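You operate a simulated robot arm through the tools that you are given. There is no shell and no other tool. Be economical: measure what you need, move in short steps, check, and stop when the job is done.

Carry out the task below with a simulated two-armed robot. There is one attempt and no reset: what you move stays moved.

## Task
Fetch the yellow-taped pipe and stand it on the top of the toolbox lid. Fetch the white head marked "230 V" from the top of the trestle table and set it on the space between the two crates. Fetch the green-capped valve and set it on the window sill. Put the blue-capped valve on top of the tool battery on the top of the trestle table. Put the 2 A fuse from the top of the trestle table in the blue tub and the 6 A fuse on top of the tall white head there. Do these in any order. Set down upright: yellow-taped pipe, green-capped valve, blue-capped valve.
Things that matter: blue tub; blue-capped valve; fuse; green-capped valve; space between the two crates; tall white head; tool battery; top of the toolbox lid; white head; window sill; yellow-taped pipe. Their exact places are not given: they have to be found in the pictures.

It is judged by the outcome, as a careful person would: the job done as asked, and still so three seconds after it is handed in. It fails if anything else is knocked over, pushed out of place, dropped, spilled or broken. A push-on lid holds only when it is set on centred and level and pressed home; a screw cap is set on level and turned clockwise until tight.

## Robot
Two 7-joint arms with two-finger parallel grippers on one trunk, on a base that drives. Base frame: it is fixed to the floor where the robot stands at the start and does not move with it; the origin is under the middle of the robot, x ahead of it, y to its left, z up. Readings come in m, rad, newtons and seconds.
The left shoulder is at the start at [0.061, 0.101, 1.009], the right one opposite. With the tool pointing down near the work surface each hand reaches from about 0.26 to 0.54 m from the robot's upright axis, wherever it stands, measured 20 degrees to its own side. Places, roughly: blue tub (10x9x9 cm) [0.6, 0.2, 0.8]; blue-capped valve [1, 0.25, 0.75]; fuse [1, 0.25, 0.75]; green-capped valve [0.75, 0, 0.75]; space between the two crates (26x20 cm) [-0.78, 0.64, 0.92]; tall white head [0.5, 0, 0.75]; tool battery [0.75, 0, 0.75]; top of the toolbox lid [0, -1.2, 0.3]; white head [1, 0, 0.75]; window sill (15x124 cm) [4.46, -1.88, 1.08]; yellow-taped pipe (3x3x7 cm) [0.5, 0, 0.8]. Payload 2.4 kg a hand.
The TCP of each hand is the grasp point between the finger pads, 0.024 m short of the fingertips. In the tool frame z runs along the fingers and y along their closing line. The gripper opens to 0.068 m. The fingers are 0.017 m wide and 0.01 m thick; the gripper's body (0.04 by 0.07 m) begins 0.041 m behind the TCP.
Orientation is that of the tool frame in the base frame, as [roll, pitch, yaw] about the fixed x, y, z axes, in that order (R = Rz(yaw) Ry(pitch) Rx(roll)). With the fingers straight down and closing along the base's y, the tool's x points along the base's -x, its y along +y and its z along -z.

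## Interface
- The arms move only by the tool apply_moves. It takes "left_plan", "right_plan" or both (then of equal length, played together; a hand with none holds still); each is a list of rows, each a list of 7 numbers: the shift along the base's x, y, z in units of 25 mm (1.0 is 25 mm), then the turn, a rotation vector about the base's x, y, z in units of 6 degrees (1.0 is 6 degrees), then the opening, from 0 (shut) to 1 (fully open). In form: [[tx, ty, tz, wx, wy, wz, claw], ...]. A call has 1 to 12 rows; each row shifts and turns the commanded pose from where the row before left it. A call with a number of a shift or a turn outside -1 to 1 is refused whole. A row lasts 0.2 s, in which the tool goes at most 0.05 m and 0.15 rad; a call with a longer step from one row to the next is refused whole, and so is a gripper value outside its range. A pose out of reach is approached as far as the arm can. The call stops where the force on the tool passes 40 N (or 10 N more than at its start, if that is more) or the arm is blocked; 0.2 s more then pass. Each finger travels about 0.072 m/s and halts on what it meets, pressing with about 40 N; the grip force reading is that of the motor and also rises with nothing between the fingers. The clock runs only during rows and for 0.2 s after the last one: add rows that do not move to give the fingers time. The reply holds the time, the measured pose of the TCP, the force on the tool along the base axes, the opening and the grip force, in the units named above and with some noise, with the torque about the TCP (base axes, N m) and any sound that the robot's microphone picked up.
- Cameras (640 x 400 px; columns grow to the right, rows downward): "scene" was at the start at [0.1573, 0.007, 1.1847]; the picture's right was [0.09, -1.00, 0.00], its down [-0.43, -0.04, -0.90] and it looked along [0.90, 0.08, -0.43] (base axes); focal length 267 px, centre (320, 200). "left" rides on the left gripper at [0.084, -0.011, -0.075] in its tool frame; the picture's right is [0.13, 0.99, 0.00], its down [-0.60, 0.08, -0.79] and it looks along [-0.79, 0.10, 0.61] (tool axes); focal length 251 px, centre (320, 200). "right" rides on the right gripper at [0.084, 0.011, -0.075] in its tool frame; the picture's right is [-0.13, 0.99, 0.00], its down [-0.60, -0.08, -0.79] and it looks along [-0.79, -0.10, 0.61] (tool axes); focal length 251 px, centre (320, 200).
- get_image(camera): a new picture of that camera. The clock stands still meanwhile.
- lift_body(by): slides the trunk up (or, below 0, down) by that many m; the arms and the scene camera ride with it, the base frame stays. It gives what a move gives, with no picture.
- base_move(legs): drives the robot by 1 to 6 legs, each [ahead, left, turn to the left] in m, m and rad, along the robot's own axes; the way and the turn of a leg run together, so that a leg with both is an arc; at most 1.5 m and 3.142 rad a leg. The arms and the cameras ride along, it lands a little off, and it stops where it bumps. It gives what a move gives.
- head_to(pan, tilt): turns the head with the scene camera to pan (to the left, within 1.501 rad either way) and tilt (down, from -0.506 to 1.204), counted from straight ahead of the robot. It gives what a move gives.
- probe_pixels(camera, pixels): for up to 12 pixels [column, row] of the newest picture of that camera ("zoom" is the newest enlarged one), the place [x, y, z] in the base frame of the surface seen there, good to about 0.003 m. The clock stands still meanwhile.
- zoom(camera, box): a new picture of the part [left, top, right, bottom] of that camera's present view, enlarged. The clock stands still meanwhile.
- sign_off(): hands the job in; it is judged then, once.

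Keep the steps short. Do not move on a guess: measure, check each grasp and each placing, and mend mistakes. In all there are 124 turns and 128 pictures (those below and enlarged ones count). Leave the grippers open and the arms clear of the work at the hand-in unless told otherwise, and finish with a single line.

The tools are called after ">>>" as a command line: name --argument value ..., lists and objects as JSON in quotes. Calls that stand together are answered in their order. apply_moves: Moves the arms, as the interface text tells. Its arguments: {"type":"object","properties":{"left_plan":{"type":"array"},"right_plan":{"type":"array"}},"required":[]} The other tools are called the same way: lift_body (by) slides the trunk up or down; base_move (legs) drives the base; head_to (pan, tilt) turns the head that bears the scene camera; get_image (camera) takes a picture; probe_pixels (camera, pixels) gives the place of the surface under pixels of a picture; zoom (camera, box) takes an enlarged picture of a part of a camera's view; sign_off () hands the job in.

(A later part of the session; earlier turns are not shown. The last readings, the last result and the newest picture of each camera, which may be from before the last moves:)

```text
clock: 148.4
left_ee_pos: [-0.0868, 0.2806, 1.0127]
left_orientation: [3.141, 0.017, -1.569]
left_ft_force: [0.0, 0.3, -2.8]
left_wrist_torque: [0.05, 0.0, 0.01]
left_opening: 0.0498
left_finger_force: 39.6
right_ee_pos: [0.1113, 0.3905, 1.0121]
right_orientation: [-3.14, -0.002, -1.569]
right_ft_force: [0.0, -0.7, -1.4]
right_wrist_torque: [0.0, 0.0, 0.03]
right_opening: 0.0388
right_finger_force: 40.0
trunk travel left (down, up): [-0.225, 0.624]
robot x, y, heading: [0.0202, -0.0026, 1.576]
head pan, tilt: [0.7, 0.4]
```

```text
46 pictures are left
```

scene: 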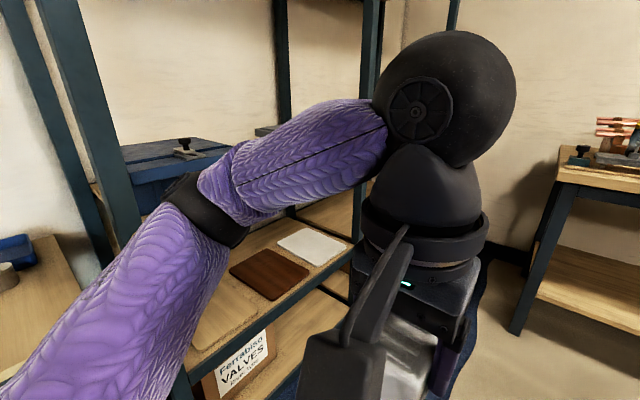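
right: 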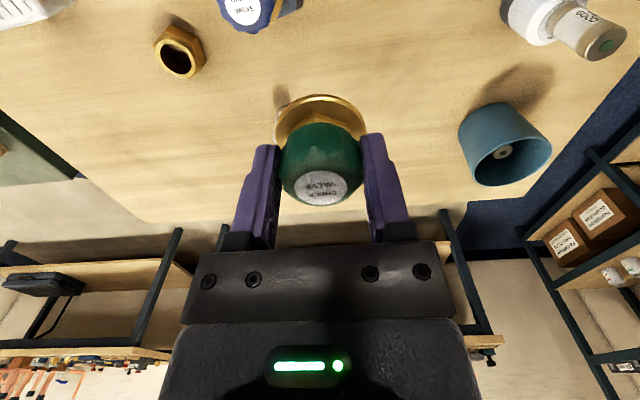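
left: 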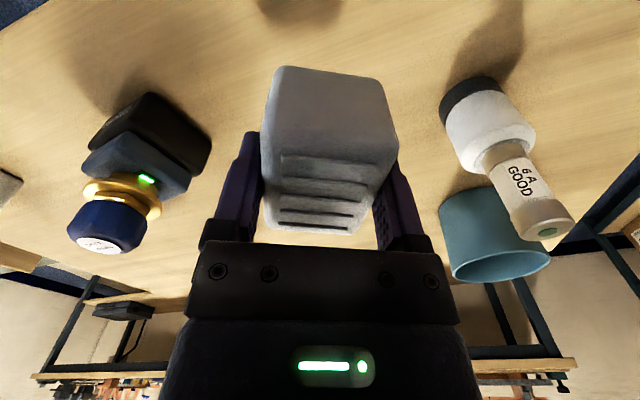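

>>> probe_pixels --camera "scene" --pixels '[[128, 200], [265, 272], [318, 245], [285, 285], [190, 365], [150, 150], [260, 355], [380, 80], [175, 165], [40, 290]]'

>>> lift_body --by 0.3

>>> head_to --pan 1.2 --tilt 0.6

>>> get_image --camera "scene"

```text
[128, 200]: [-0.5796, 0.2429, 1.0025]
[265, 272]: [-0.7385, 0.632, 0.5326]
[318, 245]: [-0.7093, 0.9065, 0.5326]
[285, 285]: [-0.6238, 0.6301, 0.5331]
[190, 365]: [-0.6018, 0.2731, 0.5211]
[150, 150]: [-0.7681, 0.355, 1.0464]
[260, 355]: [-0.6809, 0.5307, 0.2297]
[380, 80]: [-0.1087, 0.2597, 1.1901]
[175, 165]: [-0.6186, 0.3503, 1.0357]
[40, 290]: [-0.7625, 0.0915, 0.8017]
```

```text
clock: 151.4
left_ee_pos: [-0.0876, 0.2815, 1.3125]
left_orientation: [-3.139, 0.015, -1.57]
left_ft_force: [-0.5, 0.9, -4.3]
left_wrist_torque: [0.0, 0.01, -0.01]
left_opening: 0.0496
left_finger_force: 39.2
right_ee_pos: [0.1107, 0.3915, 1.3113]
right_orientation: [3.141, -0.001, -1.569]
right_ft_force: [-0.2, 0.0, -0.7]
right_wrist_torque: [-0.05, 0.02, 0.0]
right_opening: 0.0388
right_finger_force: 39.7
trunk travel left (down, up): [-0.525, 0.324]
robot x, y, heading: [0.0176, -0.0046, 1.575]
head pan, tilt: [0.7, 0.4]
```

```text
clock: 152.3
left_ee_pos: [-0.0875, 0.2814, 1.3111]
left_orientation: [-3.14, 0.015, -1.567]
left_ft_force: [-0.2, 0.3, -3.6]
left_wrist_torque: [0.02, -0.06, -0.01]
left_opening: 0.0496
left_finger_force: 40.1
right_ee_pos: [0.1105, 0.3911, 1.3112]
right_orientation: [-3.141, -0.002, -1.57]
right_ft_force: [-0.8, 0.7, -1.8]
right_wrist_torque: [0.0, -0.02, -0.01]
right_opening: 0.0387
right_finger_force: 40.1
trunk travel left (down, up): [-0.525, 0.324]
robot x, y, heading: [0.0207, -0.0052, 1.575]
head pan, tilt: [1.201, 0.6]
```

```text
45 pictures are left
```

scene: 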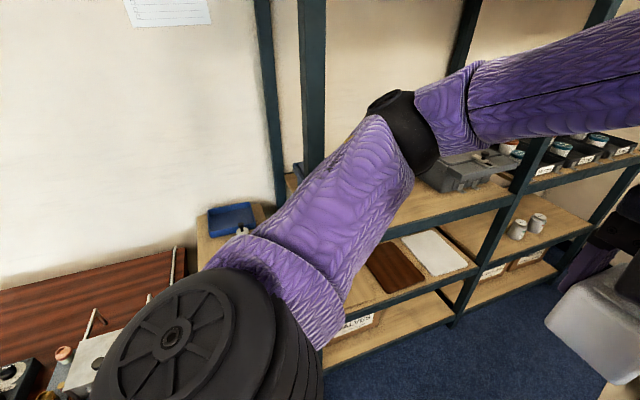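

Rack front is at x≈-0.58, shelf z≈0.92. Turn to face -x at the start area, then strafe toward y≈0.72 keeping distance, and look.

>>> base_move --legs '[[0.2, 0, 0], [0, 0, 1.57], [0, -0.52, 0]]'

>>> head_to --pan 0.1 --tilt 0.6

>>> get_image --camera "scene"

```text
clock: 160.3
left_ee_pos: [-0.2656, 0.6137, 1.3116]
left_orientation: [-3.142, 0.017, -0.01]
left_ft_force: [-0.8, 0.3, -2.4]
left_wrist_torque: [0.0, 0.0, -0.01]
left_opening: 0.0498
left_finger_force: 39.3
right_ee_pos: [-0.3711, 0.8126, 1.3116]
right_orientation: [3.141, -0.002, -0.012]
right_ft_force: [0.8, -0.2, -1.4]
right_wrist_torque: [0.01, -0.01, -0.01]
right_opening: 0.0387
right_finger_force: 39.7
trunk travel left (down, up): [-0.525, 0.324]
robot x, y, heading: [0.0201, 0.7138, 3.133]
head pan, tilt: [1.201, 0.6]
```

```text
clock: 161.7
left_ee_pos: [-0.2631, 0.6143, 1.3127]
left_orientation: [-3.14, 0.016, -0.009]
left_ft_force: [0.1, 0.4, -2.9]
left_wrist_torque: [-0.04, 0.01, 0.02]
left_opening: 0.0499
left_finger_force: 39.8
right_ee_pos: [-0.3718, 0.8126, 1.3119]
right_orientation: [3.141, -0.001, -0.012]
right_ft_force: [0.9, 0.3, -1.7]
right_wrist_torque: [-0.01, 0.02, -0.03]
right_opening: 0.0384
right_finger_force: 39.8
trunk travel left (down, up): [-0.525, 0.324]
robot x, y, heading: [0.024, 0.7135, 3.131]
head pan, tilt: [0.099, 0.6]
```

```text
44 pictures are left
```

scene: 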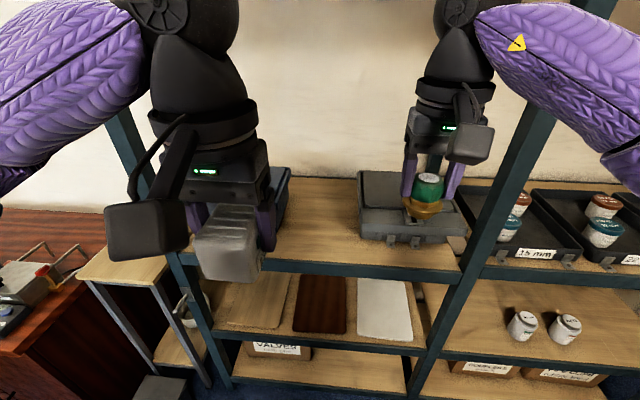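

>>> probe_pixels --camera "scene" --pixels '[[285, 175], [290, 215], [320, 200], [345, 230], [320, 260], [355, 235], [360, 180], [285, 250], [325, 178], [340, 268], [430, 240], [190, 230]]'

```text
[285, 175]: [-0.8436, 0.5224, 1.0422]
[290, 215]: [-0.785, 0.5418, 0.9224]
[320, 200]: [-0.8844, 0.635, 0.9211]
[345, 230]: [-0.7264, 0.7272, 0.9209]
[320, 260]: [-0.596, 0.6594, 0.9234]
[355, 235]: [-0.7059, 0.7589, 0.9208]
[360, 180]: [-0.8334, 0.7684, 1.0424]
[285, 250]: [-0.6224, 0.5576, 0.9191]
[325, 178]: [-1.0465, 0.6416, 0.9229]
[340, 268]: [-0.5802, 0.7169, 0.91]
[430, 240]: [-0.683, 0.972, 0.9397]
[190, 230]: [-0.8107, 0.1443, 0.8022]
```

Gap spans y≈0.53–0.76; I'll aim for (-0.75, 0.645). Check that my right forearm clears the rack post before driving in.

>>> probe_pixels --camera "scene" --pixels '[[625, 140], [560, 70], [500, 240], [525, 160], [20, 110], [70, 60], [130, 140], [185, 270]]'

```text
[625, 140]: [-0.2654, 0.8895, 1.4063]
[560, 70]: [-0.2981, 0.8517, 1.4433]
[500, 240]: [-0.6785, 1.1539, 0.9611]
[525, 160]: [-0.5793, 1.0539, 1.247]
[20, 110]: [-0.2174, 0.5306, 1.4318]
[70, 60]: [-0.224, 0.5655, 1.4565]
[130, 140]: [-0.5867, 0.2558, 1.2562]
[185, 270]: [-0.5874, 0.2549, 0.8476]
```

Posts are at y≈0.25 and 1.05, elbows stay clear. Drive ahead 0.32 m.

>>> base_move --legs '[[0.2, 0, 0], [0.11, 0, 0]]'

>>> get_image --camera "left"

>>> get_image --camera "scene"

```text
clock: 164.1
left_ee_pos: [-0.5757, 0.6144, 1.3125]
left_orientation: [3.14, 0.015, -0.011]
left_ft_force: [-0.5, -0.3, -3.6]
left_wrist_torque: [-0.03, 0.0, -0.03]
left_opening: 0.0501
left_finger_force: 40.2
right_ee_pos: [-0.682, 0.8131, 1.311]
right_orientation: [-3.141, -0.003, -0.01]
right_ft_force: [-0.5, 0.3, -1.6]
right_wrist_torque: [0.01, -0.03, 0.0]
right_opening: 0.0387
right_finger_force: 40.0
trunk travel left (down, up): [-0.525, 0.324]
robot x, y, heading: [-0.2863, 0.7173, 3.132]
head pan, tilt: [0.099, 0.6]
```

```text
43 pictures are left
```

left: 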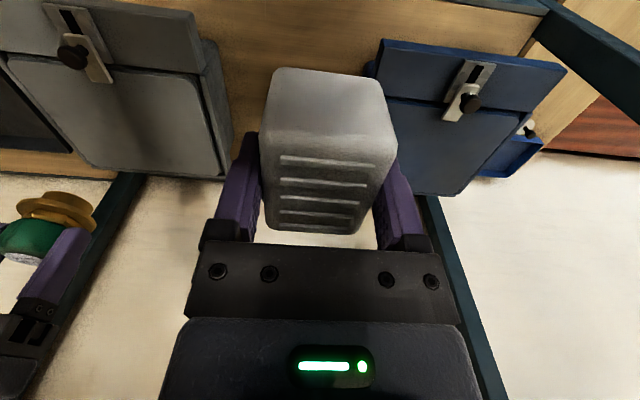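

```text
42 pictures are left
```

scene: 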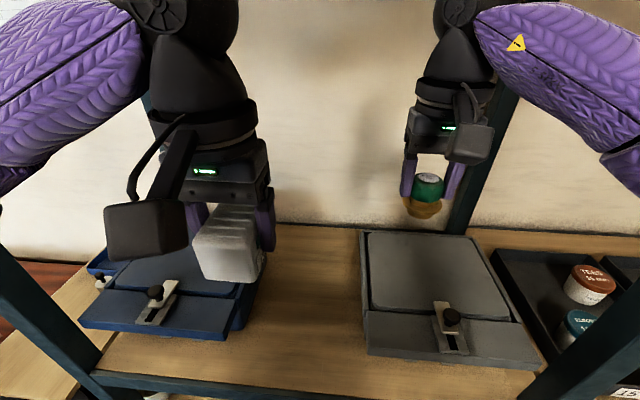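

Lower the trunk 12 cm (cube and valve still above crate tops), then move the cube forward over the gap.

>>> lift_body --by -0.12

>>> apply_moves --left_plan '[[-0.87, 0.155, 0, 0, 0, 0, 0], [-0.87, 0.155, 0, 0, 0, 0, 0], [-0.87, 0.155, 0, 0, 0, 0, 0], [-0.87, 0.155, 0, 0, 0, 0, 0], [-0.87, 0.155, 0, 0, 0, 0, 0], [-0.87, 0.155, 0, 0, 0, 0, 0], [-0.87, 0.155, 0, 0, 0, 0, 0], [-0.87, 0.155, 0, 0, 0, 0, 0], [0, 0, -0.5, 0, 0, 0, 0], [0, 0, 0, 0, 0, 0, 0]]'

>>> get_image --camera "left"

>>> get_image --camera "scene"

```text
clock: 165.6
left_ee_pos: [-0.5742, 0.6132, 1.1917]
left_orientation: [-3.139, 0.017, -0.01]
left_ft_force: [-0.1, 0.2, -3.3]
left_wrist_torque: [0.0, 0.01, -0.02]
left_opening: 0.0498
left_finger_force: 40.1
right_ee_pos: [-0.6807, 0.814, 1.1917]
right_orientation: [-3.142, -0.002, -0.009]
right_ft_force: [1.2, 0.3, -1.2]
right_wrist_torque: [0.01, 0.01, 0.0]
right_opening: 0.0387
right_finger_force: 39.9
trunk travel left (down, up): [-0.405, 0.444]
robot x, y, heading: [-0.2893, 0.718, 3.132]
head pan, tilt: [0.099, 0.6]
```

```text
clock: 167.8
left_ee_pos: [-0.7476, 0.6459, 1.1795]
left_orientation: [3.141, 0.017, -0.009]
left_ft_force: [0.6, 0.2, -3.3]
left_wrist_torque: [0.04, 0.01, 0.0]
left_opening: 0.0498
left_finger_force: 39.9
right_ee_pos: [-0.6813, 0.814, 1.1912]
right_orientation: [3.14, -0.002, -0.008]
right_ft_force: [0.2, 0.7, -1.2]
right_wrist_torque: [0.01, 0.02, 0.01]
right_opening: 0.0385
right_finger_force: 39.8
trunk travel left (down, up): [-0.405, 0.444]
robot x, y, heading: [-0.2877, 0.7213, 3.133]
head pan, tilt: [0.099, 0.6]
```

```text
41 pictures are left
```

left: 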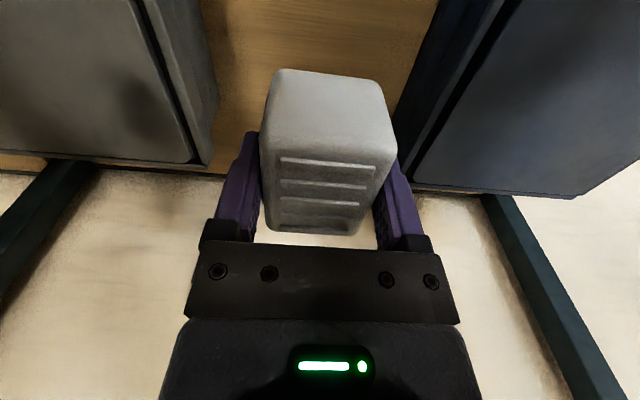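

```text
40 pictures are left
```

scene: 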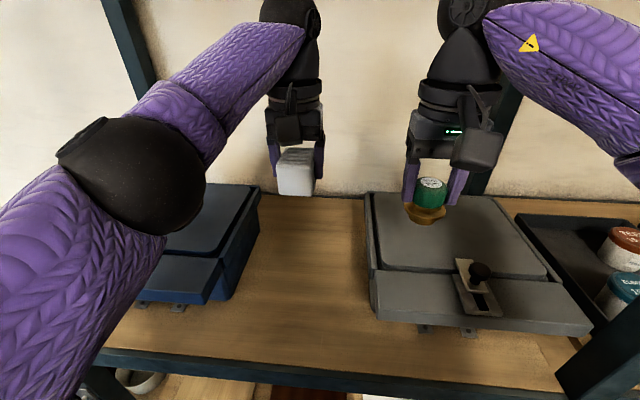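

>>> probe_pixels --camera "scene" --pixels '[[130, 190], [160, 225], [200, 120], [230, 250], [255, 200], [375, 290], [368, 210]]'

>>> apply_moves --left_plan '[[0, 0, -0.9, 0, 0, 0, 0], [0, 0, -0.9, 0, 0, 0, 0], [0, 0, -0.9, 0, 0, 0, 0], [0, 0, -0.9, 0, 0, 0, 0], [0, 0, 0, 0, 0, 0, 0]]'

>>> get_image --camera "scene"

```text
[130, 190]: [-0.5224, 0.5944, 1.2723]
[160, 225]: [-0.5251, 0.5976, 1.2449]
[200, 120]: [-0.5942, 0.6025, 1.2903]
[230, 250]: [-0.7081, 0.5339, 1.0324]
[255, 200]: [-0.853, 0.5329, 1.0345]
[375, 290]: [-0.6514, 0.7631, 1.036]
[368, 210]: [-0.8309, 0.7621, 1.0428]
```

```text
clock: 169.0
left_ee_pos: [-0.749, 0.6449, 1.0887]
left_orientation: [3.14, 0.015, -0.009]
left_ft_force: [0.1, 0.2, -3.0]
left_wrist_torque: [-0.05, 0.02, -0.02]
left_opening: 0.0498
left_finger_force: 40.5
right_ee_pos: [-0.6806, 0.8146, 1.1913]
right_orientation: [3.141, -0.003, -0.009]
right_ft_force: [0.5, 0.3, -1.0]
right_wrist_torque: [0.01, -0.01, -0.04]
right_opening: 0.0383
right_finger_force: 39.7
trunk travel left (down, up): [-0.405, 0.444]
robot x, y, heading: [-0.291, 0.7165, 3.135]
head pan, tilt: [0.099, 0.6]
```

```text
39 pictures are left
```

scene: 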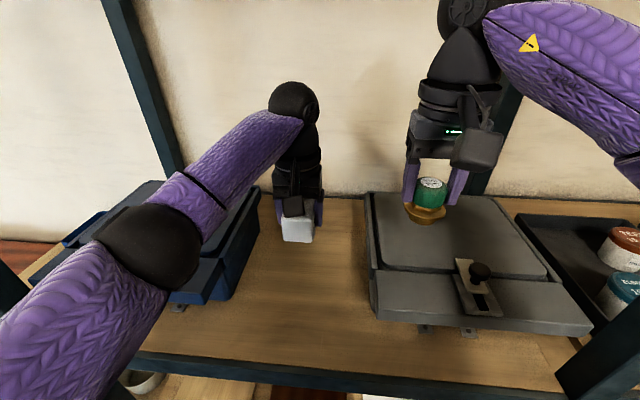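

>>> probe_pixels --camera "scene" --pixels '[[150, 240], [165, 285], [185, 265], [130, 290], [215, 200], [200, 275], [205, 295], [250, 170]]'

```text
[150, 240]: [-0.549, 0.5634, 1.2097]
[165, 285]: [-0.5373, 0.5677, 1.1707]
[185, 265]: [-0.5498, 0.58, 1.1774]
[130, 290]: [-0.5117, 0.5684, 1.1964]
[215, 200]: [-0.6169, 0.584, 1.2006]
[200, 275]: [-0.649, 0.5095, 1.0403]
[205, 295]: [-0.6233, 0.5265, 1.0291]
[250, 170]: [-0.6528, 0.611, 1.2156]
```

The left elbow would come near the blue crate; raise the trunk 12 cm and reach down instead.

>>> lift_body --by 0.12

>>> apply_moves --left_plan '[[0, 0, -0.9, 0, 0, 0, 0], [0, 0, -0.9, 0, 0, 0, 0], [0, 0, -0.9, 0, 0, 0, 0], [0, 0, -0.9, 0, 0, 0, 0], [0, 0, -0.9, 0, 0, 0, 0], [0, 0, -0.9, 0, 0, 0, 0], [0, 0, -0.9, 0, 0, 0, 0], [0, 0, -0.9, 0, 0, 0, 0], [0, 0, 0, 0, 0, 0, 0]]'

>>> get_image --camera "scene"

>>> get_image --camera "left"

```text
clock: 170.5
left_ee_pos: [-0.7495, 0.644, 1.2089]
left_orientation: [3.142, 0.016, -0.009]
left_ft_force: [-0.5, -0.2, -3.2]
left_wrist_torque: [0.0, 0.0, 0.01]
left_opening: 0.0497
left_finger_force: 40.1
right_ee_pos: [-0.6818, 0.8145, 1.3106]
right_orientation: [3.141, -0.004, -0.009]
right_ft_force: [-0.6, 0.2, -2.5]
right_wrist_torque: [0.01, -0.02, 0.01]
right_opening: 0.0385
right_finger_force: 40.3
trunk travel left (down, up): [-0.525, 0.324]
robot x, y, heading: [-0.287, 0.7171, 3.131]
head pan, tilt: [0.099, 0.6]
```

```text
clock: 172.5
left_ee_pos: [-0.7488, 0.6461, 1.0293]
left_orientation: [-3.142, 0.015, -0.009]
left_ft_force: [0.7, 0.3, -3.4]
left_wrist_torque: [-0.01, 0.01, -0.01]
left_opening: 0.0492
left_finger_force: 39.7
right_ee_pos: [-0.6813, 0.813, 1.3115]
right_orientation: [3.14, -0.002, -0.009]
right_ft_force: [0.0, 0.1, -0.7]
right_wrist_torque: [-0.01, 0.0, -0.01]
right_opening: 0.0385
right_finger_force: 39.8
trunk travel left (down, up): [-0.525, 0.324]
robot x, y, heading: [-0.2863, 0.7169, 3.135]
head pan, tilt: [0.099, 0.6]
```

```text
38 pictures are left
```

scene: 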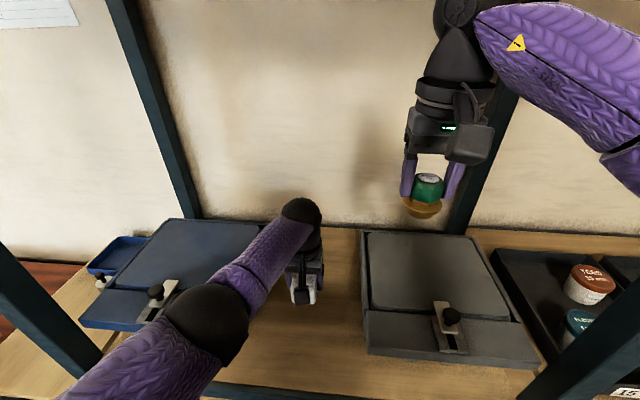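

```text
37 pictures are left
```

left: 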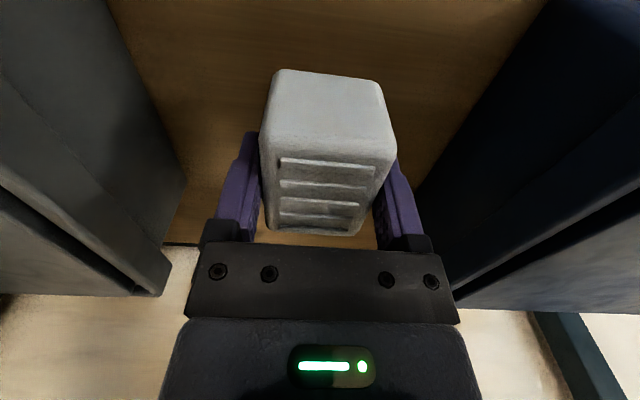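

>>> probe_pixels --camera "scene" --pixels '[[200, 320], [230, 345], [215, 365], [240, 330]]'

>>> apply_moves --left_plan '[[0, 0, -0.6, 0, 0, 0, 0], [0, 0, -0.6, 0, 0, 0, 0], [0, 0, -0.6, 0, 0, 0, 0], [0, 0, -0.5, 0, 0, 0, 0], [0, 0, -0.2, 0, 0, 0, 0], [0, 0, -0.1, 0, 0, 0, 0], [0, 0, 0, 0, 0, 0, 0]]'

```text
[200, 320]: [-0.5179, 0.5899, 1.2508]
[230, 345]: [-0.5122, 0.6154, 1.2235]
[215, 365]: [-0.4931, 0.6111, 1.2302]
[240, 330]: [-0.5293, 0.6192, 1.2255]
```

```text
clock: 174.1
left_ee_pos: [-0.7362, 0.6412, 0.9666]
left_orientation: [3.14, 0.016, -0.009]
left_ft_force: [-0.5, 0.3, -2.5]
left_wrist_torque: [0.02, 0.02, -0.01]
left_opening: 0.0499
left_finger_force: 40.0
left hand out of reach, approached as far as the arm can: row 3, 5
right_ee_pos: [-0.6826, 0.8143, 1.3111]
right_orientation: [-3.141, -0.002, -0.009]
right_ft_force: [0.6, 0.7, -1.6]
right_wrist_torque: [-0.03, -0.01, 0.01]
right_opening: 0.0384
right_finger_force: 40.6
trunk travel left (down, up): [-0.525, 0.324]
robot x, y, heading: [-0.2877, 0.7195, 3.132]
head pan, tilt: [0.099, 0.6]
```

Near the reach limit; pull back 2 cm and step down to contact.

>>> apply_moves --left_plan '[[0.5, 0, 0, 0, 0, 0, 0], [0.5, 0, 0, 0, 0, 0, 0], [0, 0, -0.08, 0, 0, 0, 0], [0, 0, -0.08, 0, 0, 0, 0], [0, 0, 0, 0, 0, 0, 0]]'

```text
clock: 175.3
left_ee_pos: [-0.7178, 0.642, 0.9641]
left_orientation: [3.14, 0.016, -0.01]
left_ft_force: [0.0, 0.2, -2.8]
left_wrist_torque: [0.02, 0.01, 0.0]
left_opening: 0.0496
left_finger_force: 40.0
left hand out of reach, approached as far as the arm can: row 1
right_ee_pos: [-0.6809, 0.8135, 1.3113]
right_orientation: [-3.141, -0.002, -0.008]
right_ft_force: [0.6, 0.1, -1.0]
right_wrist_torque: [0.02, 0.02, 0.0]
right_opening: 0.0388
right_finger_force: 40.1
trunk travel left (down, up): [-0.525, 0.324]
robot x, y, heading: [-0.2879, 0.7159, 3.135]
head pan, tilt: [0.099, 0.6]
```

Drive the base ahead 3 cm so the cube sits more centrally, then lower.

>>> base_move --legs '[[0.03, 0, 0]]'

>>> apply_moves --left_plan '[[0, 0, -0.08, 0, 0, 0, 0], [0, 0, -0.06, 0, 0, 0, 0], [0, 0, 0, 0, 0, 0, 0]]'

```text
clock: 176.1
left_ee_pos: [-0.7501, 0.6427, 0.9624]
left_orientation: [3.141, 0.015, -0.008]
left_ft_force: [-0.7, 0.3, -3.5]
left_wrist_torque: [-0.02, -0.05, -0.04]
left_opening: 0.0497
left_finger_force: 39.8
right_ee_pos: [-0.714, 0.814, 1.3112]
right_orientation: [3.141, -0.003, -0.008]
right_ft_force: [-1.2, 0.0, -1.4]
right_wrist_torque: [0.01, -0.07, 0.02]
right_opening: 0.0385
right_finger_force: 40.0
trunk travel left (down, up): [-0.525, 0.324]
robot x, y, heading: [-0.3186, 0.7161, 3.139]
head pan, tilt: [0.099, 0.6]
```

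```text
clock: 176.9
left_ee_pos: [-0.7483, 0.6433, 0.9604]
left_orientation: [-3.141, 0.016, -0.009]
left_ft_force: [0.1, -0.6, -3.4]
left_wrist_torque: [-0.02, -0.01, -0.01]
left_opening: 0.0497
left_finger_force: 39.3
right_ee_pos: [-0.7116, 0.8158, 1.3121]
right_orientation: [-3.14, -0.003, -0.01]
right_ft_force: [0.4, 0.6, -1.2]
right_wrist_torque: [0.0, 0.0, 0.02]
right_opening: 0.0385
right_finger_force: 40.1
trunk travel left (down, up): [-0.525, 0.324]
robot x, y, heading: [-0.3166, 0.7156, 3.133]
head pan, tilt: [0.099, 0.6]
```

>>> apply_moves --left_plan '[[0, 0, -0.06, 0, 0, 0, 0], [0, 0, -0.05, 0, 0, 0, 0], [0, 0, 0, 0, 0, 0, 0]]'

```text
clock: 177.7
left_ee_pos: [-0.7481, 0.6424, 0.96]
left_orientation: [3.141, 0.022, -0.008]
left_ft_force: [-3.6, -2.6, 28.2]
left_wrist_torque: [-0.07, -0.86, -0.03]
left_opening: 0.0497
left_finger_force: 40.0
right_ee_pos: [-0.7112, 0.8133, 1.3123]
right_orientation: [-3.141, -0.001, -0.006]
right_ft_force: [0.3, -0.8, -1.6]
right_wrist_torque: [-0.02, 0.04, 0.01]
right_opening: 0.0385
right_finger_force: 40.1
trunk travel left (down, up): [-0.525, 0.324]
robot x, y, heading: [-0.3181, 0.7175, 3.14]
head pan, tilt: [0.099, 0.6]
```

Contact. Release and rise straight up.

>>> apply_moves --left_plan '[[0, 0, 0.02, 0, 0, 0, 0], [0, 0, 0, 0, 0, 0, 0.85], [0, 0, 0, 0, 0, 0, 1], [0, 0, 0, 0, 0, 0, 1], [0, 0, 0.6, 0, 0, 0, 1], [0, 0, 1, 0, 0, 0, 1], [0, 0, 1, 0, 0, 0, 1], [0, 0, 1, 0, 0, 0, 1], [0, 0, 1, 0, 0, 0, 1], [0, 0, 1, 0, 0, 0, 1], [0, 0, 1, 0, 0, 0, 1], [0, 0, 1, 0, 0, 0, 1]]'

>>> get_image --camera "left"

```text
clock: 180.3
left_ee_pos: [-0.7483, 0.641, 1.1477]
left_orientation: [3.141, 0.015, -0.008]
left_ft_force: [-0.1, 1.0, -1.2]
left_wrist_torque: [-0.01, 0.03, -0.05]
left_opening: 0.068
left_finger_force: 0.0
right_ee_pos: [-0.7117, 0.8146, 1.3111]
right_orientation: [3.14, 0.0, -0.007]
right_ft_force: [-0.4, -0.4, -0.9]
right_wrist_torque: [0.02, 0.0, 0.05]
right_opening: 0.0386
right_finger_force: 39.7
trunk travel left (down, up): [-0.525, 0.324]
robot x, y, heading: [-0.3159, 0.7171, 3.134]
head pan, tilt: [0.099, 0.6]
```

```text
36 pictures are left
```

left: 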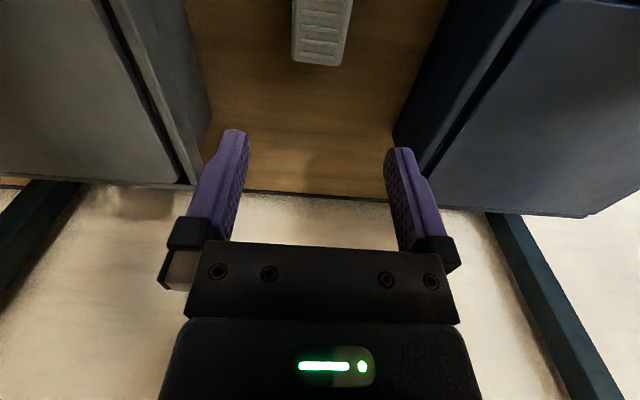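

The 230 V head stands between the crates. Raise and retract the left hand.

>>> apply_moves --left_plan '[[0, 0, 1, 0, 0, 0, 1], [0, 0, 1, 0, 0, 0, 1], [0, 0, 1, 0, 0, 0, 1], [0, 0, 1, 0, 0, 0, 1], [0.9, -0.1, 0.4, 0, 0, 0, 1], [0.9, -0.1, 0.4, 0, 0, 0, 1], [0.9, -0.1, 0.4, 0, 0, 0, 1], [0.9, -0.1, 0.4, 0, 0, 0, 1], [0.9, -0.1, 0, 0, 0, 0, 1], [0.9, -0.1, 0, 0, 0, 0, 1], [0.9, -0.1, 0, 0, 0, 0, 1]]'

>>> base_move --legs '[[-0.35, 0, 0], [0, 0.5, 0]]'

>>> get_image --camera "scene"

```text
clock: 182.7
left_ee_pos: [-0.5905, 0.6238, 1.2876]
left_orientation: [3.14, 0.018, -0.011]
left_ft_force: [-0.6, 0.1, 0.0]
left_wrist_torque: [0.01, -0.04, 0.01]
left_opening: 0.0677
left_finger_force: 0.1
right_ee_pos: [-0.7111, 0.8136, 1.3111]
right_orientation: [-3.141, -0.001, -0.007]
right_ft_force: [-0.1, -0.1, -1.8]
right_wrist_torque: [-0.02, -0.01, 0.02]
right_opening: 0.0385
right_finger_force: 40.5
trunk travel left (down, up): [-0.525, 0.324]
robot x, y, heading: [-0.3186, 0.7208, 3.135]
head pan, tilt: [0.099, 0.6]
```

```text
clock: 187.5
left_ee_pos: [-0.2452, 0.1229, 1.2868]
left_orientation: [3.141, 0.016, -0.006]
left_ft_force: [-0.6, 0.6, 0.0]
left_wrist_torque: [0.03, 0.03, 0.02]
left_opening: 0.0682
left_finger_force: 0.0
right_ee_pos: [-0.3652, 0.3096, 1.3115]
right_orientation: [3.141, -0.003, -0.006]
right_ft_force: [0.1, 0.0, -1.4]
right_wrist_torque: [-0.01, 0.0, -0.01]
right_opening: 0.0387
right_finger_force: 40.3
trunk travel left (down, up): [-0.525, 0.324]
robot x, y, heading: [0.0282, 0.2156, 3.143]
head pan, tilt: [0.099, 0.6]
```

```text
35 pictures are left
```

scene: 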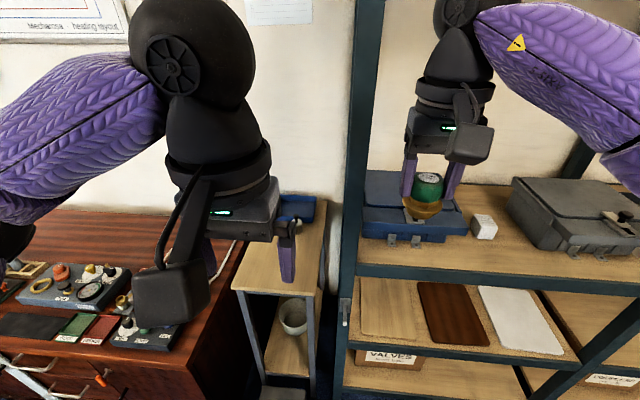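

Cube confirmed between the crates. Turn around, strafe to the aisle right of the table, and drive forward.

>>> base_move --legs '[[0, 0, -3.14], [0, -0.8, 0], [1.4, 0, 0]]'

>>> head_to --pan -0.45 --tilt 0.35

>>> get_image --camera "scene"

```text
clock: 205.7
left_ee_pos: [1.6873, -0.4972, 1.2864]
left_orientation: [3.141, 0.015, 3.134]
left_ft_force: [0.4, 0.8, 0.0]
left_wrist_torque: [0.05, -0.01, 0.02]
left_opening: 0.0679
left_finger_force: 0.0
right_ee_pos: [1.8083, -0.6862, 1.3109]
right_orientation: [3.141, -0.001, 3.134]
right_ft_force: [0.2, 0.3, -1.2]
right_wrist_torque: [0.0, 0.01, 0.05]
right_opening: 0.0386
right_finger_force: 39.7
trunk travel left (down, up): [-0.525, 0.324]
robot x, y, heading: [1.4169, -0.5923, -0.003]
head pan, tilt: [0.099, 0.6]
```

```text
clock: 206.7
left_ee_pos: [1.6864, -0.4979, 1.2867]
left_orientation: [3.141, 0.015, 3.133]
left_ft_force: [-0.2, 0.7, -0.5]
left_wrist_torque: [-0.01, -0.02, 0.01]
left_opening: 0.0679
left_finger_force: 0.1
right_ee_pos: [1.8078, -0.6865, 1.3114]
right_orientation: [-3.14, -0.001, 3.135]
right_ft_force: [-0.3, -0.1, -1.1]
right_wrist_torque: [0.02, 0.0, 0.0]
right_opening: 0.0386
right_finger_force: 40.3
trunk travel left (down, up): [-0.525, 0.324]
robot x, y, heading: [1.42, -0.5891, -0.0]
head pan, tilt: [-0.45, 0.351]
```

```text
34 pictures are left
```

scene: 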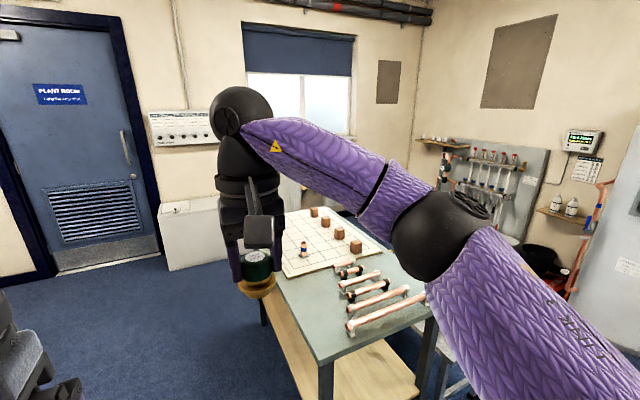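

>>> probe_pixels --camera "scene" --pixels '[[318, 360], [434, 312], [280, 230], [315, 212], [380, 245], [200, 230], [210, 270], [165, 270], [300, 180], [345, 100], [180, 212], [330, 90]]'

```text
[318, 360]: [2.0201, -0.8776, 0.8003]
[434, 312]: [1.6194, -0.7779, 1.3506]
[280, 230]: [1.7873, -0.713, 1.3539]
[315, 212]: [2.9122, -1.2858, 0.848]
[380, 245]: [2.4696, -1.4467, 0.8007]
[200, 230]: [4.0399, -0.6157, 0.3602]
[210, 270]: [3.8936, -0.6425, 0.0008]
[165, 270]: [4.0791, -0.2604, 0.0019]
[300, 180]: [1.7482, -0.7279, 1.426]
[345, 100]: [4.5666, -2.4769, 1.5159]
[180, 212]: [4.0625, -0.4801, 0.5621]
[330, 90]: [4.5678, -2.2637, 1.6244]
```

Table corner is at (2.02,-0.88), z 0.8; the sill is beyond. Drive along y≈-0.5 to x≈3.4 and look at the sill.

>>> base_move --legs '[[0, 0.1, 0], [1.4, 0, 0], [0.6, 0, 0]]'

>>> head_to --pan -0.7 --tilt 0.5

>>> get_image --camera "scene"

```text
clock: 217.4
left_ee_pos: [3.6853, -0.4136, 1.2862]
left_orientation: [-3.141, 0.015, 3.131]
left_ft_force: [-0.4, 0.7, 0.2]
left_wrist_torque: [-0.02, 0.0, -0.03]
left_opening: 0.0679
left_finger_force: 0.0
right_ee_pos: [3.8064, -0.6025, 1.3119]
right_orientation: [-3.141, -0.001, 3.128]
right_ft_force: [-0.3, -1.3, -1.4]
right_wrist_torque: [0.0, 0.02, 0.0]
right_opening: 0.0385
right_finger_force: 39.8
trunk travel left (down, up): [-0.525, 0.324]
robot x, y, heading: [3.4119, -0.5063, -0.011]
head pan, tilt: [-0.45, 0.351]
```

```text
clock: 218.2
left_ee_pos: [3.6865, -0.4129, 1.2872]
left_orientation: [3.141, 0.015, 3.13]
left_ft_force: [-0.1, 0.0, 0.4]
left_wrist_torque: [0.01, -0.02, 0.0]
left_opening: 0.0682
left_finger_force: 0.0
right_ee_pos: [3.8075, -0.6023, 1.3122]
right_orientation: [3.14, -0.003, 3.129]
right_ft_force: [0.2, 0.9, -1.7]
right_wrist_torque: [0.03, 0.0, -0.03]
right_opening: 0.0385
right_finger_force: 40.2
trunk travel left (down, up): [-0.525, 0.324]
robot x, y, heading: [3.412, -0.5054, -0.015]
head pan, tilt: [-0.7, 0.499]
```

```text
33 pictures are left
```

scene: 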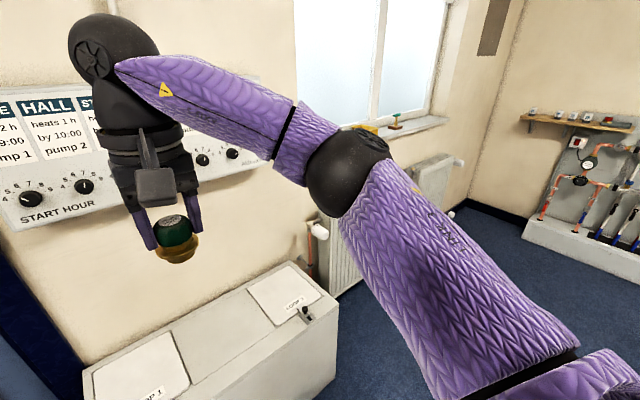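

>>> probe_pixels --camera "scene" --pixels '[[440, 121], [415, 128], [395, 124], [372, 130], [337, 300], [332, 345], [340, 260], [430, 180], [318, 232], [458, 160], [400, 130], [345, 130]]'

>>> zoom --camera "scene" --box '[320, 90, 480, 190]'

```text
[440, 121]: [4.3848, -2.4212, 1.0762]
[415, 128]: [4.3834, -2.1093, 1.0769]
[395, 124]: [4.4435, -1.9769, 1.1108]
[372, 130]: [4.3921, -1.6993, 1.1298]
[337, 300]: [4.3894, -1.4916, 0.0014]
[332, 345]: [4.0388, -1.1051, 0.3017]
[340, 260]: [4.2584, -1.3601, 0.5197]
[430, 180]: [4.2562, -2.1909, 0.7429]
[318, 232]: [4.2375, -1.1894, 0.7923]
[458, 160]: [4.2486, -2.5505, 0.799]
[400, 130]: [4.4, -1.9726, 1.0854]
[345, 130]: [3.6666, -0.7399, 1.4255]
```

```text
4.00 times, centred on (400, 140) of scene
```

zoom: 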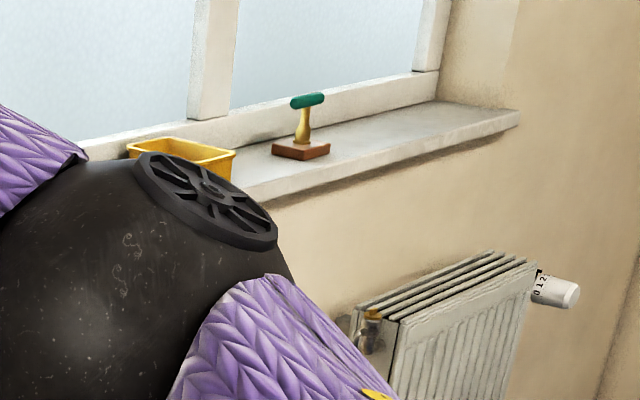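

Sill at x≥4.385, z≈1.08; a yellow tray (y≈-1.7) and a stamp (y≈-1.97) stand on it. Move in front of it and look.

>>> base_move --legs '[[0.2, 0, 0], [0, -1.2, 0]]'

>>> head_to --pan 0.0 --tilt 0.45

>>> get_image --camera "scene"

```text
clock: 225.5
left_ee_pos: [3.869, -1.6289, 1.2872]
left_orientation: [-3.141, 0.016, 3.117]
left_ft_force: [0.5, -0.2, 0.3]
left_wrist_torque: [-0.03, 0.01, 0.02]
left_opening: 0.0679
left_finger_force: 0.0
right_ee_pos: [3.9851, -1.8196, 1.3122]
right_orientation: [3.142, -0.001, 3.117]
right_ft_force: [0.0, 0.0, -1.4]
right_wrist_torque: [0.02, -0.02, -0.03]
right_opening: 0.0384
right_finger_force: 39.5
trunk travel left (down, up): [-0.525, 0.324]
robot x, y, heading: [3.5971, -1.7182, -0.028]
head pan, tilt: [-0.7, 0.499]
```

```text
clock: 226.6
left_ee_pos: [3.8682, -1.6272, 1.2866]
left_orientation: [3.141, 0.016, 3.117]
left_ft_force: [0.1, 0.1, 0.1]
left_wrist_torque: [-0.03, 0.02, 0.01]
left_opening: 0.0678
left_finger_force: 0.0
right_ee_pos: [3.9849, -1.8176, 1.3111]
right_orientation: [3.142, -0.002, 3.116]
right_ft_force: [0.8, -0.3, -1.6]
right_wrist_torque: [0.0, 0.01, 0.0]
right_opening: 0.0385
right_finger_force: 39.9
trunk travel left (down, up): [-0.525, 0.324]
robot x, y, heading: [3.5933, -1.7183, -0.02]
head pan, tilt: [0.0, 0.45]
```

```text
31 pictures are left
```

scene: 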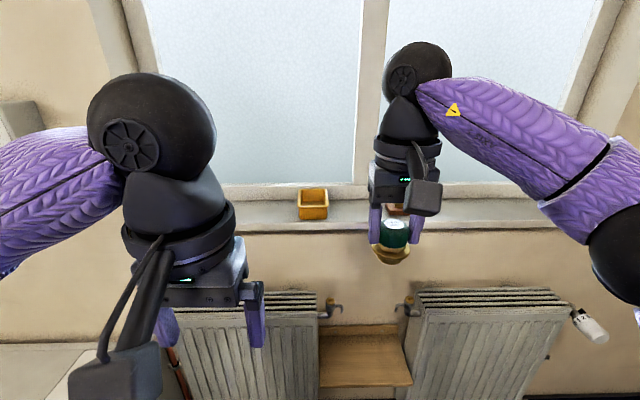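

>>> probe_pixels --camera "scene" --pixels '[[600, 250], [632, 315], [625, 60], [470, 215], [520, 215], [545, 208], [313, 200], [365, 355], [450, 300], [300, 225], [610, 350], [615, 200]]'

```text
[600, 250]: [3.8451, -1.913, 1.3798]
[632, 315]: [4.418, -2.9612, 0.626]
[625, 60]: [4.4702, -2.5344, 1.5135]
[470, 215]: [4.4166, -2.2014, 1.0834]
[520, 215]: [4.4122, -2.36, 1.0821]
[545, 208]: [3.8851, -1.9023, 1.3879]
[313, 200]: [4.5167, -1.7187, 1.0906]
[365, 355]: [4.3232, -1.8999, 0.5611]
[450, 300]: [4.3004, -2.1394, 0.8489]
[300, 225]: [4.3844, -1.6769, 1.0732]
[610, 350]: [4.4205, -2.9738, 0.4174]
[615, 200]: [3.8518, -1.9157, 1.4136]
```

Side wall is at y≈-2.96, sill is free around y≈-2.2. Strafe right 0.42 m and advance 0.3 m, then look.

>>> base_move --legs '[[0, -0.42, 0.02], [0.3, 0, 0]]'

>>> get_image --camera "scene"

```text
clock: 230.8
left_ee_pos: [4.161, -2.0387, 1.2861]
left_orientation: [3.14, 0.016, 3.136]
left_ft_force: [0.0, -0.1, 0.3]
left_wrist_torque: [0.04, 0.02, 0.04]
left_opening: 0.068
left_finger_force: 0.1
right_ee_pos: [4.2822, -2.2259, 1.3114]
right_orientation: [3.141, -0.002, 3.135]
right_ft_force: [0.9, -0.7, -0.9]
right_wrist_torque: [-0.01, 0.03, 0.03]
right_opening: 0.0385
right_finger_force: 40.5
trunk travel left (down, up): [-0.525, 0.324]
robot x, y, heading: [3.8869, -2.1319, -0.003]
head pan, tilt: [0.0, 0.45]
```

```text
30 pictures are left
```

scene: 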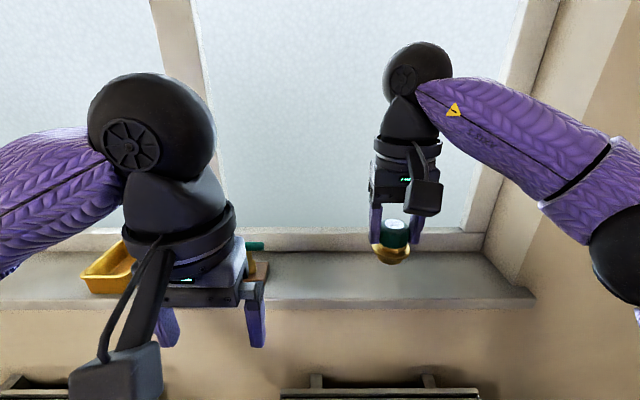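

>>> probe_pixels --camera "scene" --pixels '[[400, 290], [400, 270], [400, 256], [400, 248], [400, 303], [380, 285], [440, 285], [255, 275], [400, 150], [420, 60], [310, 238]]'

```text
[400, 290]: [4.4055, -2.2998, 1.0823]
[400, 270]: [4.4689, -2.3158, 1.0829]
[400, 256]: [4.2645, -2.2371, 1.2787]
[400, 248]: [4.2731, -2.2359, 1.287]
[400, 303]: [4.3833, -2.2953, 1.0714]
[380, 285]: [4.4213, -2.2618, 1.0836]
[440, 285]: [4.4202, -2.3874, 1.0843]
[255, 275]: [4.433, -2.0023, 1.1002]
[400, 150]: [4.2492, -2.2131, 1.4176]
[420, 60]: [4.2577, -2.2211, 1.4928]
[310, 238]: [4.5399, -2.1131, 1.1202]
```

Sill z≈1.083, x 4.385–4.54. Drive ahead 10 cm, then move the right hand to (4.445,-2.225) and down near the sill.

>>> base_move --legs '[[0.09, 0, 0]]'

>>> apply_moves --right_plan '[[0.5, 0, -0.8, 0, 0, 0, 0], [0.5, 0, -0.8, 0, 0, 0, 0], [0.5, 0, -0.8, 0, 0, 0, 0], [0.5, 0, -0.8, 0, 0, 0, 0], [0.5, 0, -0.8, 0, 0, 0, 0], [0.3, 0, -0.8, 0, 0, 0, 0], [0, 0, 0, 0, 0, 0, 0]]'

>>> get_image --camera "right"

>>> get_image --camera "scene"

```text
clock: 231.8
left_ee_pos: [4.2524, -2.0379, 1.2866]
left_orientation: [-3.141, 0.016, 3.136]
left_ft_force: [0.2, -0.3, -0.5]
left_wrist_torque: [0.02, -0.01, 0.0]
left_opening: 0.0678
left_finger_force: 0.0
right_ee_pos: [4.3718, -2.2271, 1.3101]
right_orientation: [3.141, -0.005, 3.136]
right_ft_force: [0.6, 0.1, -1.1]
right_wrist_torque: [-0.04, 0.03, 0.0]
right_opening: 0.0383
right_finger_force: 40.3
trunk travel left (down, up): [-0.525, 0.324]
robot x, y, heading: [3.98, -2.1319, -0.003]
head pan, tilt: [0.0, 0.45]
```

```text
clock: 233.4
left_ee_pos: [4.2502, -2.0389, 1.2862]
left_orientation: [3.14, 0.015, 3.136]
left_ft_force: [-0.7, -0.3, -0.4]
left_wrist_torque: [0.01, 0.01, -0.02]
left_opening: 0.0681
left_finger_force: 0.0
right_ee_pos: [4.4417, -2.2285, 1.1913]
right_orientation: [-3.141, -0.002, 3.135]
right_ft_force: [0.6, 0.1, -0.9]
right_wrist_torque: [-0.01, 0.0, 0.02]
right_opening: 0.0386
right_finger_force: 39.7
trunk travel left (down, up): [-0.525, 0.324]
robot x, y, heading: [3.9788, -2.1281, -0.003]
head pan, tilt: [0.0, 0.45]
```

```text
29 pictures are left
```

right: 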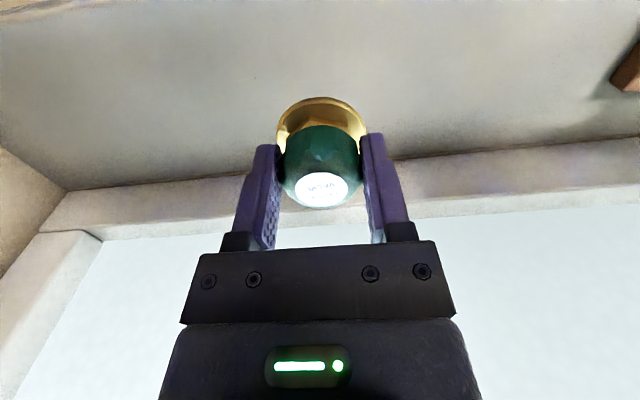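

```text
28 pictures are left
```

scene: 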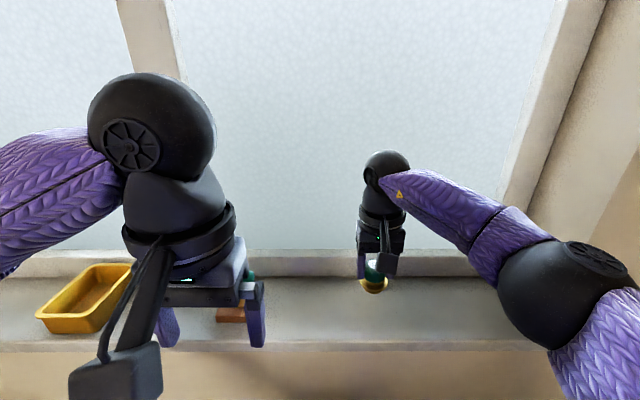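

Lower to just above, then step to contact.

>>> apply_moves --right_plan '[[0, 0, -0.8, 0, 0, 0, 0], [0, 0, -0.8, 0, 0, 0, 0], [0, 0, -0.3, 0, 0, 0, 0], [0, 0, -0.1, 0, 0, 0, 0], [0, 0, -0.08, 0, 0, 0, 0], [0, 0, 0, 0, 0, 0, 0]]'

```text
clock: 234.8
left_ee_pos: [4.2503, -2.0396, 1.2864]
left_orientation: [3.141, 0.017, 3.137]
left_ft_force: [0.1, -0.1, -0.2]
left_wrist_torque: [0.01, 0.01, 0.04]
left_opening: 0.0682
left_finger_force: 0.1
right_ee_pos: [4.4401, -2.2283, 1.1385]
right_orientation: [-3.14, -0.001, 3.136]
right_ft_force: [0.7, -0.2, -0.9]
right_wrist_torque: [-0.01, -0.01, 0.01]
right_opening: 0.0383
right_finger_force: 40.2
trunk travel left (down, up): [-0.525, 0.324]
robot x, y, heading: [3.979, -2.13, -0.003]
head pan, tilt: [0.0, 0.45]
```

>>> apply_moves --right_plan '[[0, 0, -0.07, 0, 0, 0, 0], [0, 0, -0.06, 0, 0, 0, 0], [0, 0, -0.05, 0, 0, 0, 0], [0, 0, 0, 0, 0, 0, 0]]'

```text
clock: 235.8
left_ee_pos: [4.2512, -2.0395, 1.288]
left_orientation: [3.142, 0.017, 3.138]
left_ft_force: [0.7, 1.5, 0.4]
left_wrist_torque: [0.03, -0.03, 0.0]
left_opening: 0.068
left_finger_force: 0.1
right_ee_pos: [4.4401, -2.2278, 1.1349]
right_orientation: [-3.141, -0.002, 3.137]
right_ft_force: [0.5, 0.4, -1.3]
right_wrist_torque: [0.02, 0.0, 0.02]
right_opening: 0.0382
right_finger_force: 40.1
trunk travel left (down, up): [-0.525, 0.324]
robot x, y, heading: [3.9725, -2.1308, -0.004]
head pan, tilt: [0.0, 0.45]
```

>>> apply_moves --right_plan '[[0, 0, -0.06, 0, 0, 0, 0], [0, 0, -0.05, 0, 0, 0, 0], [0, 0, 0, 0, 0, 0, 0]]'

```text
clock: 236.7
left_ee_pos: [4.2506, -2.0392, 1.2874]
left_orientation: [-3.141, 0.017, 3.137]
left_ft_force: [0.2, 0.6, 0.5]
left_wrist_torque: [-0.02, 0.01, 0.0]
left_opening: 0.0679
left_finger_force: 0.0
right_ee_pos: [4.4412, -2.2267, 1.1333]
right_orientation: [-3.141, -0.001, 3.136]
right_ft_force: [3.4, -1.0, 12.5]
right_wrist_torque: [-0.1, -0.08, 0.01]
right_opening: 0.0386
right_finger_force: 40.1
trunk travel left (down, up): [-0.525, 0.324]
robot x, y, heading: [3.9748, -2.1313, -0.005]
head pan, tilt: [0.0, 0.45]
```

Contact (12.5 N). Open and rise.

>>> apply_moves --right_plan '[[0, 0, 0, 0, 0, 0, 0.7], [0, 0, 0, 0, 0, 0, 1], [0, 0, 0, 0, 0, 0, 1], [0, 0, 0, 0, 0, 0, 1], [0, 0, 0.5, 0, 0, 0, 1], [0, 0, 1, 0, 0, 0, 1], [0, 0, 1, 0, 0, 0, 1], [0, 0, 1, 0, 0, 0, 1], [0, 0, 1, 0, 0, 0, 1], [-0.6, 0, 0.8, 0, 0, 0, 1], [-0.6, 0, 0.8, 0, 0, 0, 1], [-0.6, 0, 0.5, 0, 0, 0, 1]]'

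>>> base_move --legs '[[-0.3, 0, 0]]'

>>> get_image --camera "scene"

>>> get_image --camera "right"

```text
clock: 239.2
left_ee_pos: [4.2499, -2.0378, 1.287]
left_orientation: [-3.141, 0.017, 3.136]
left_ft_force: [0.0, 0.8, -0.4]
left_wrist_torque: [0.01, 0.02, 0.0]
left_opening: 0.0679
left_finger_force: 0.0
right_ee_pos: [4.3952, -2.2271, 1.2964]
right_orientation: [-3.141, -0.001, 3.137]
right_ft_force: [-0.3, -0.2, -0.2]
right_wrist_torque: [-0.01, -0.02, -0.01]
right_opening: 0.0682
right_finger_force: 0.0
trunk travel left (down, up): [-0.525, 0.324]
robot x, y, heading: [3.9773, -2.1346, 0.003]
head pan, tilt: [0.0, 0.45]
```

```text
clock: 241.3
left_ee_pos: [3.9485, -2.0379, 1.2873]
left_orientation: [3.141, 0.017, 3.134]
left_ft_force: [-0.7, 0.2, -0.9]
left_wrist_torque: [0.0, -0.02, 0.03]
left_opening: 0.068
left_finger_force: 0.1
right_ee_pos: [4.0932, -2.2289, 1.2976]
right_orientation: [3.14, -0.002, 3.133]
right_ft_force: [-0.2, 0.1, -0.2]
right_wrist_torque: [-0.02, -0.04, 0.01]
right_opening: 0.0683
right_finger_force: 0.0
trunk travel left (down, up): [-0.525, 0.324]
robot x, y, heading: [3.6801, -2.1292, -0.009]
head pan, tilt: [0.0, 0.45]
```

```text
27 pictures are left
```

scene: 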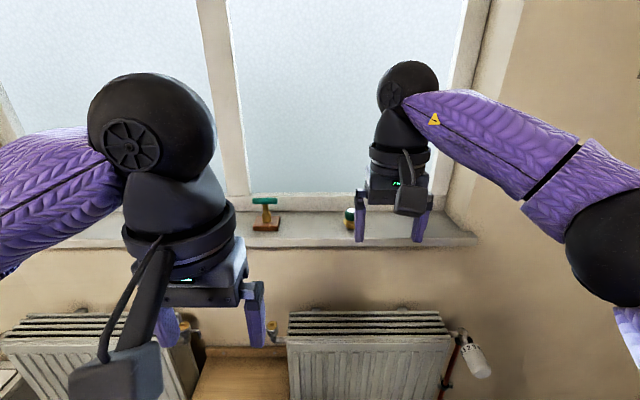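

```text
26 pictures are left
```

right: 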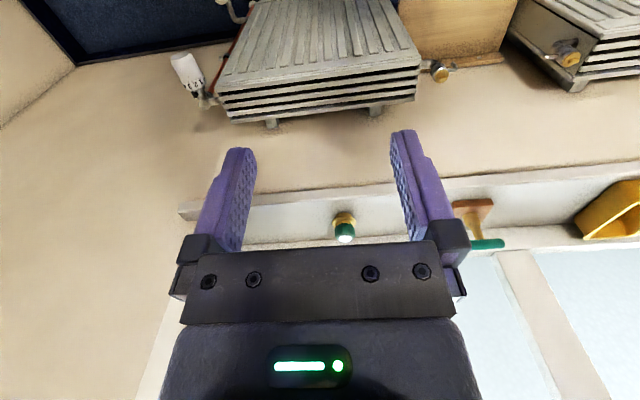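

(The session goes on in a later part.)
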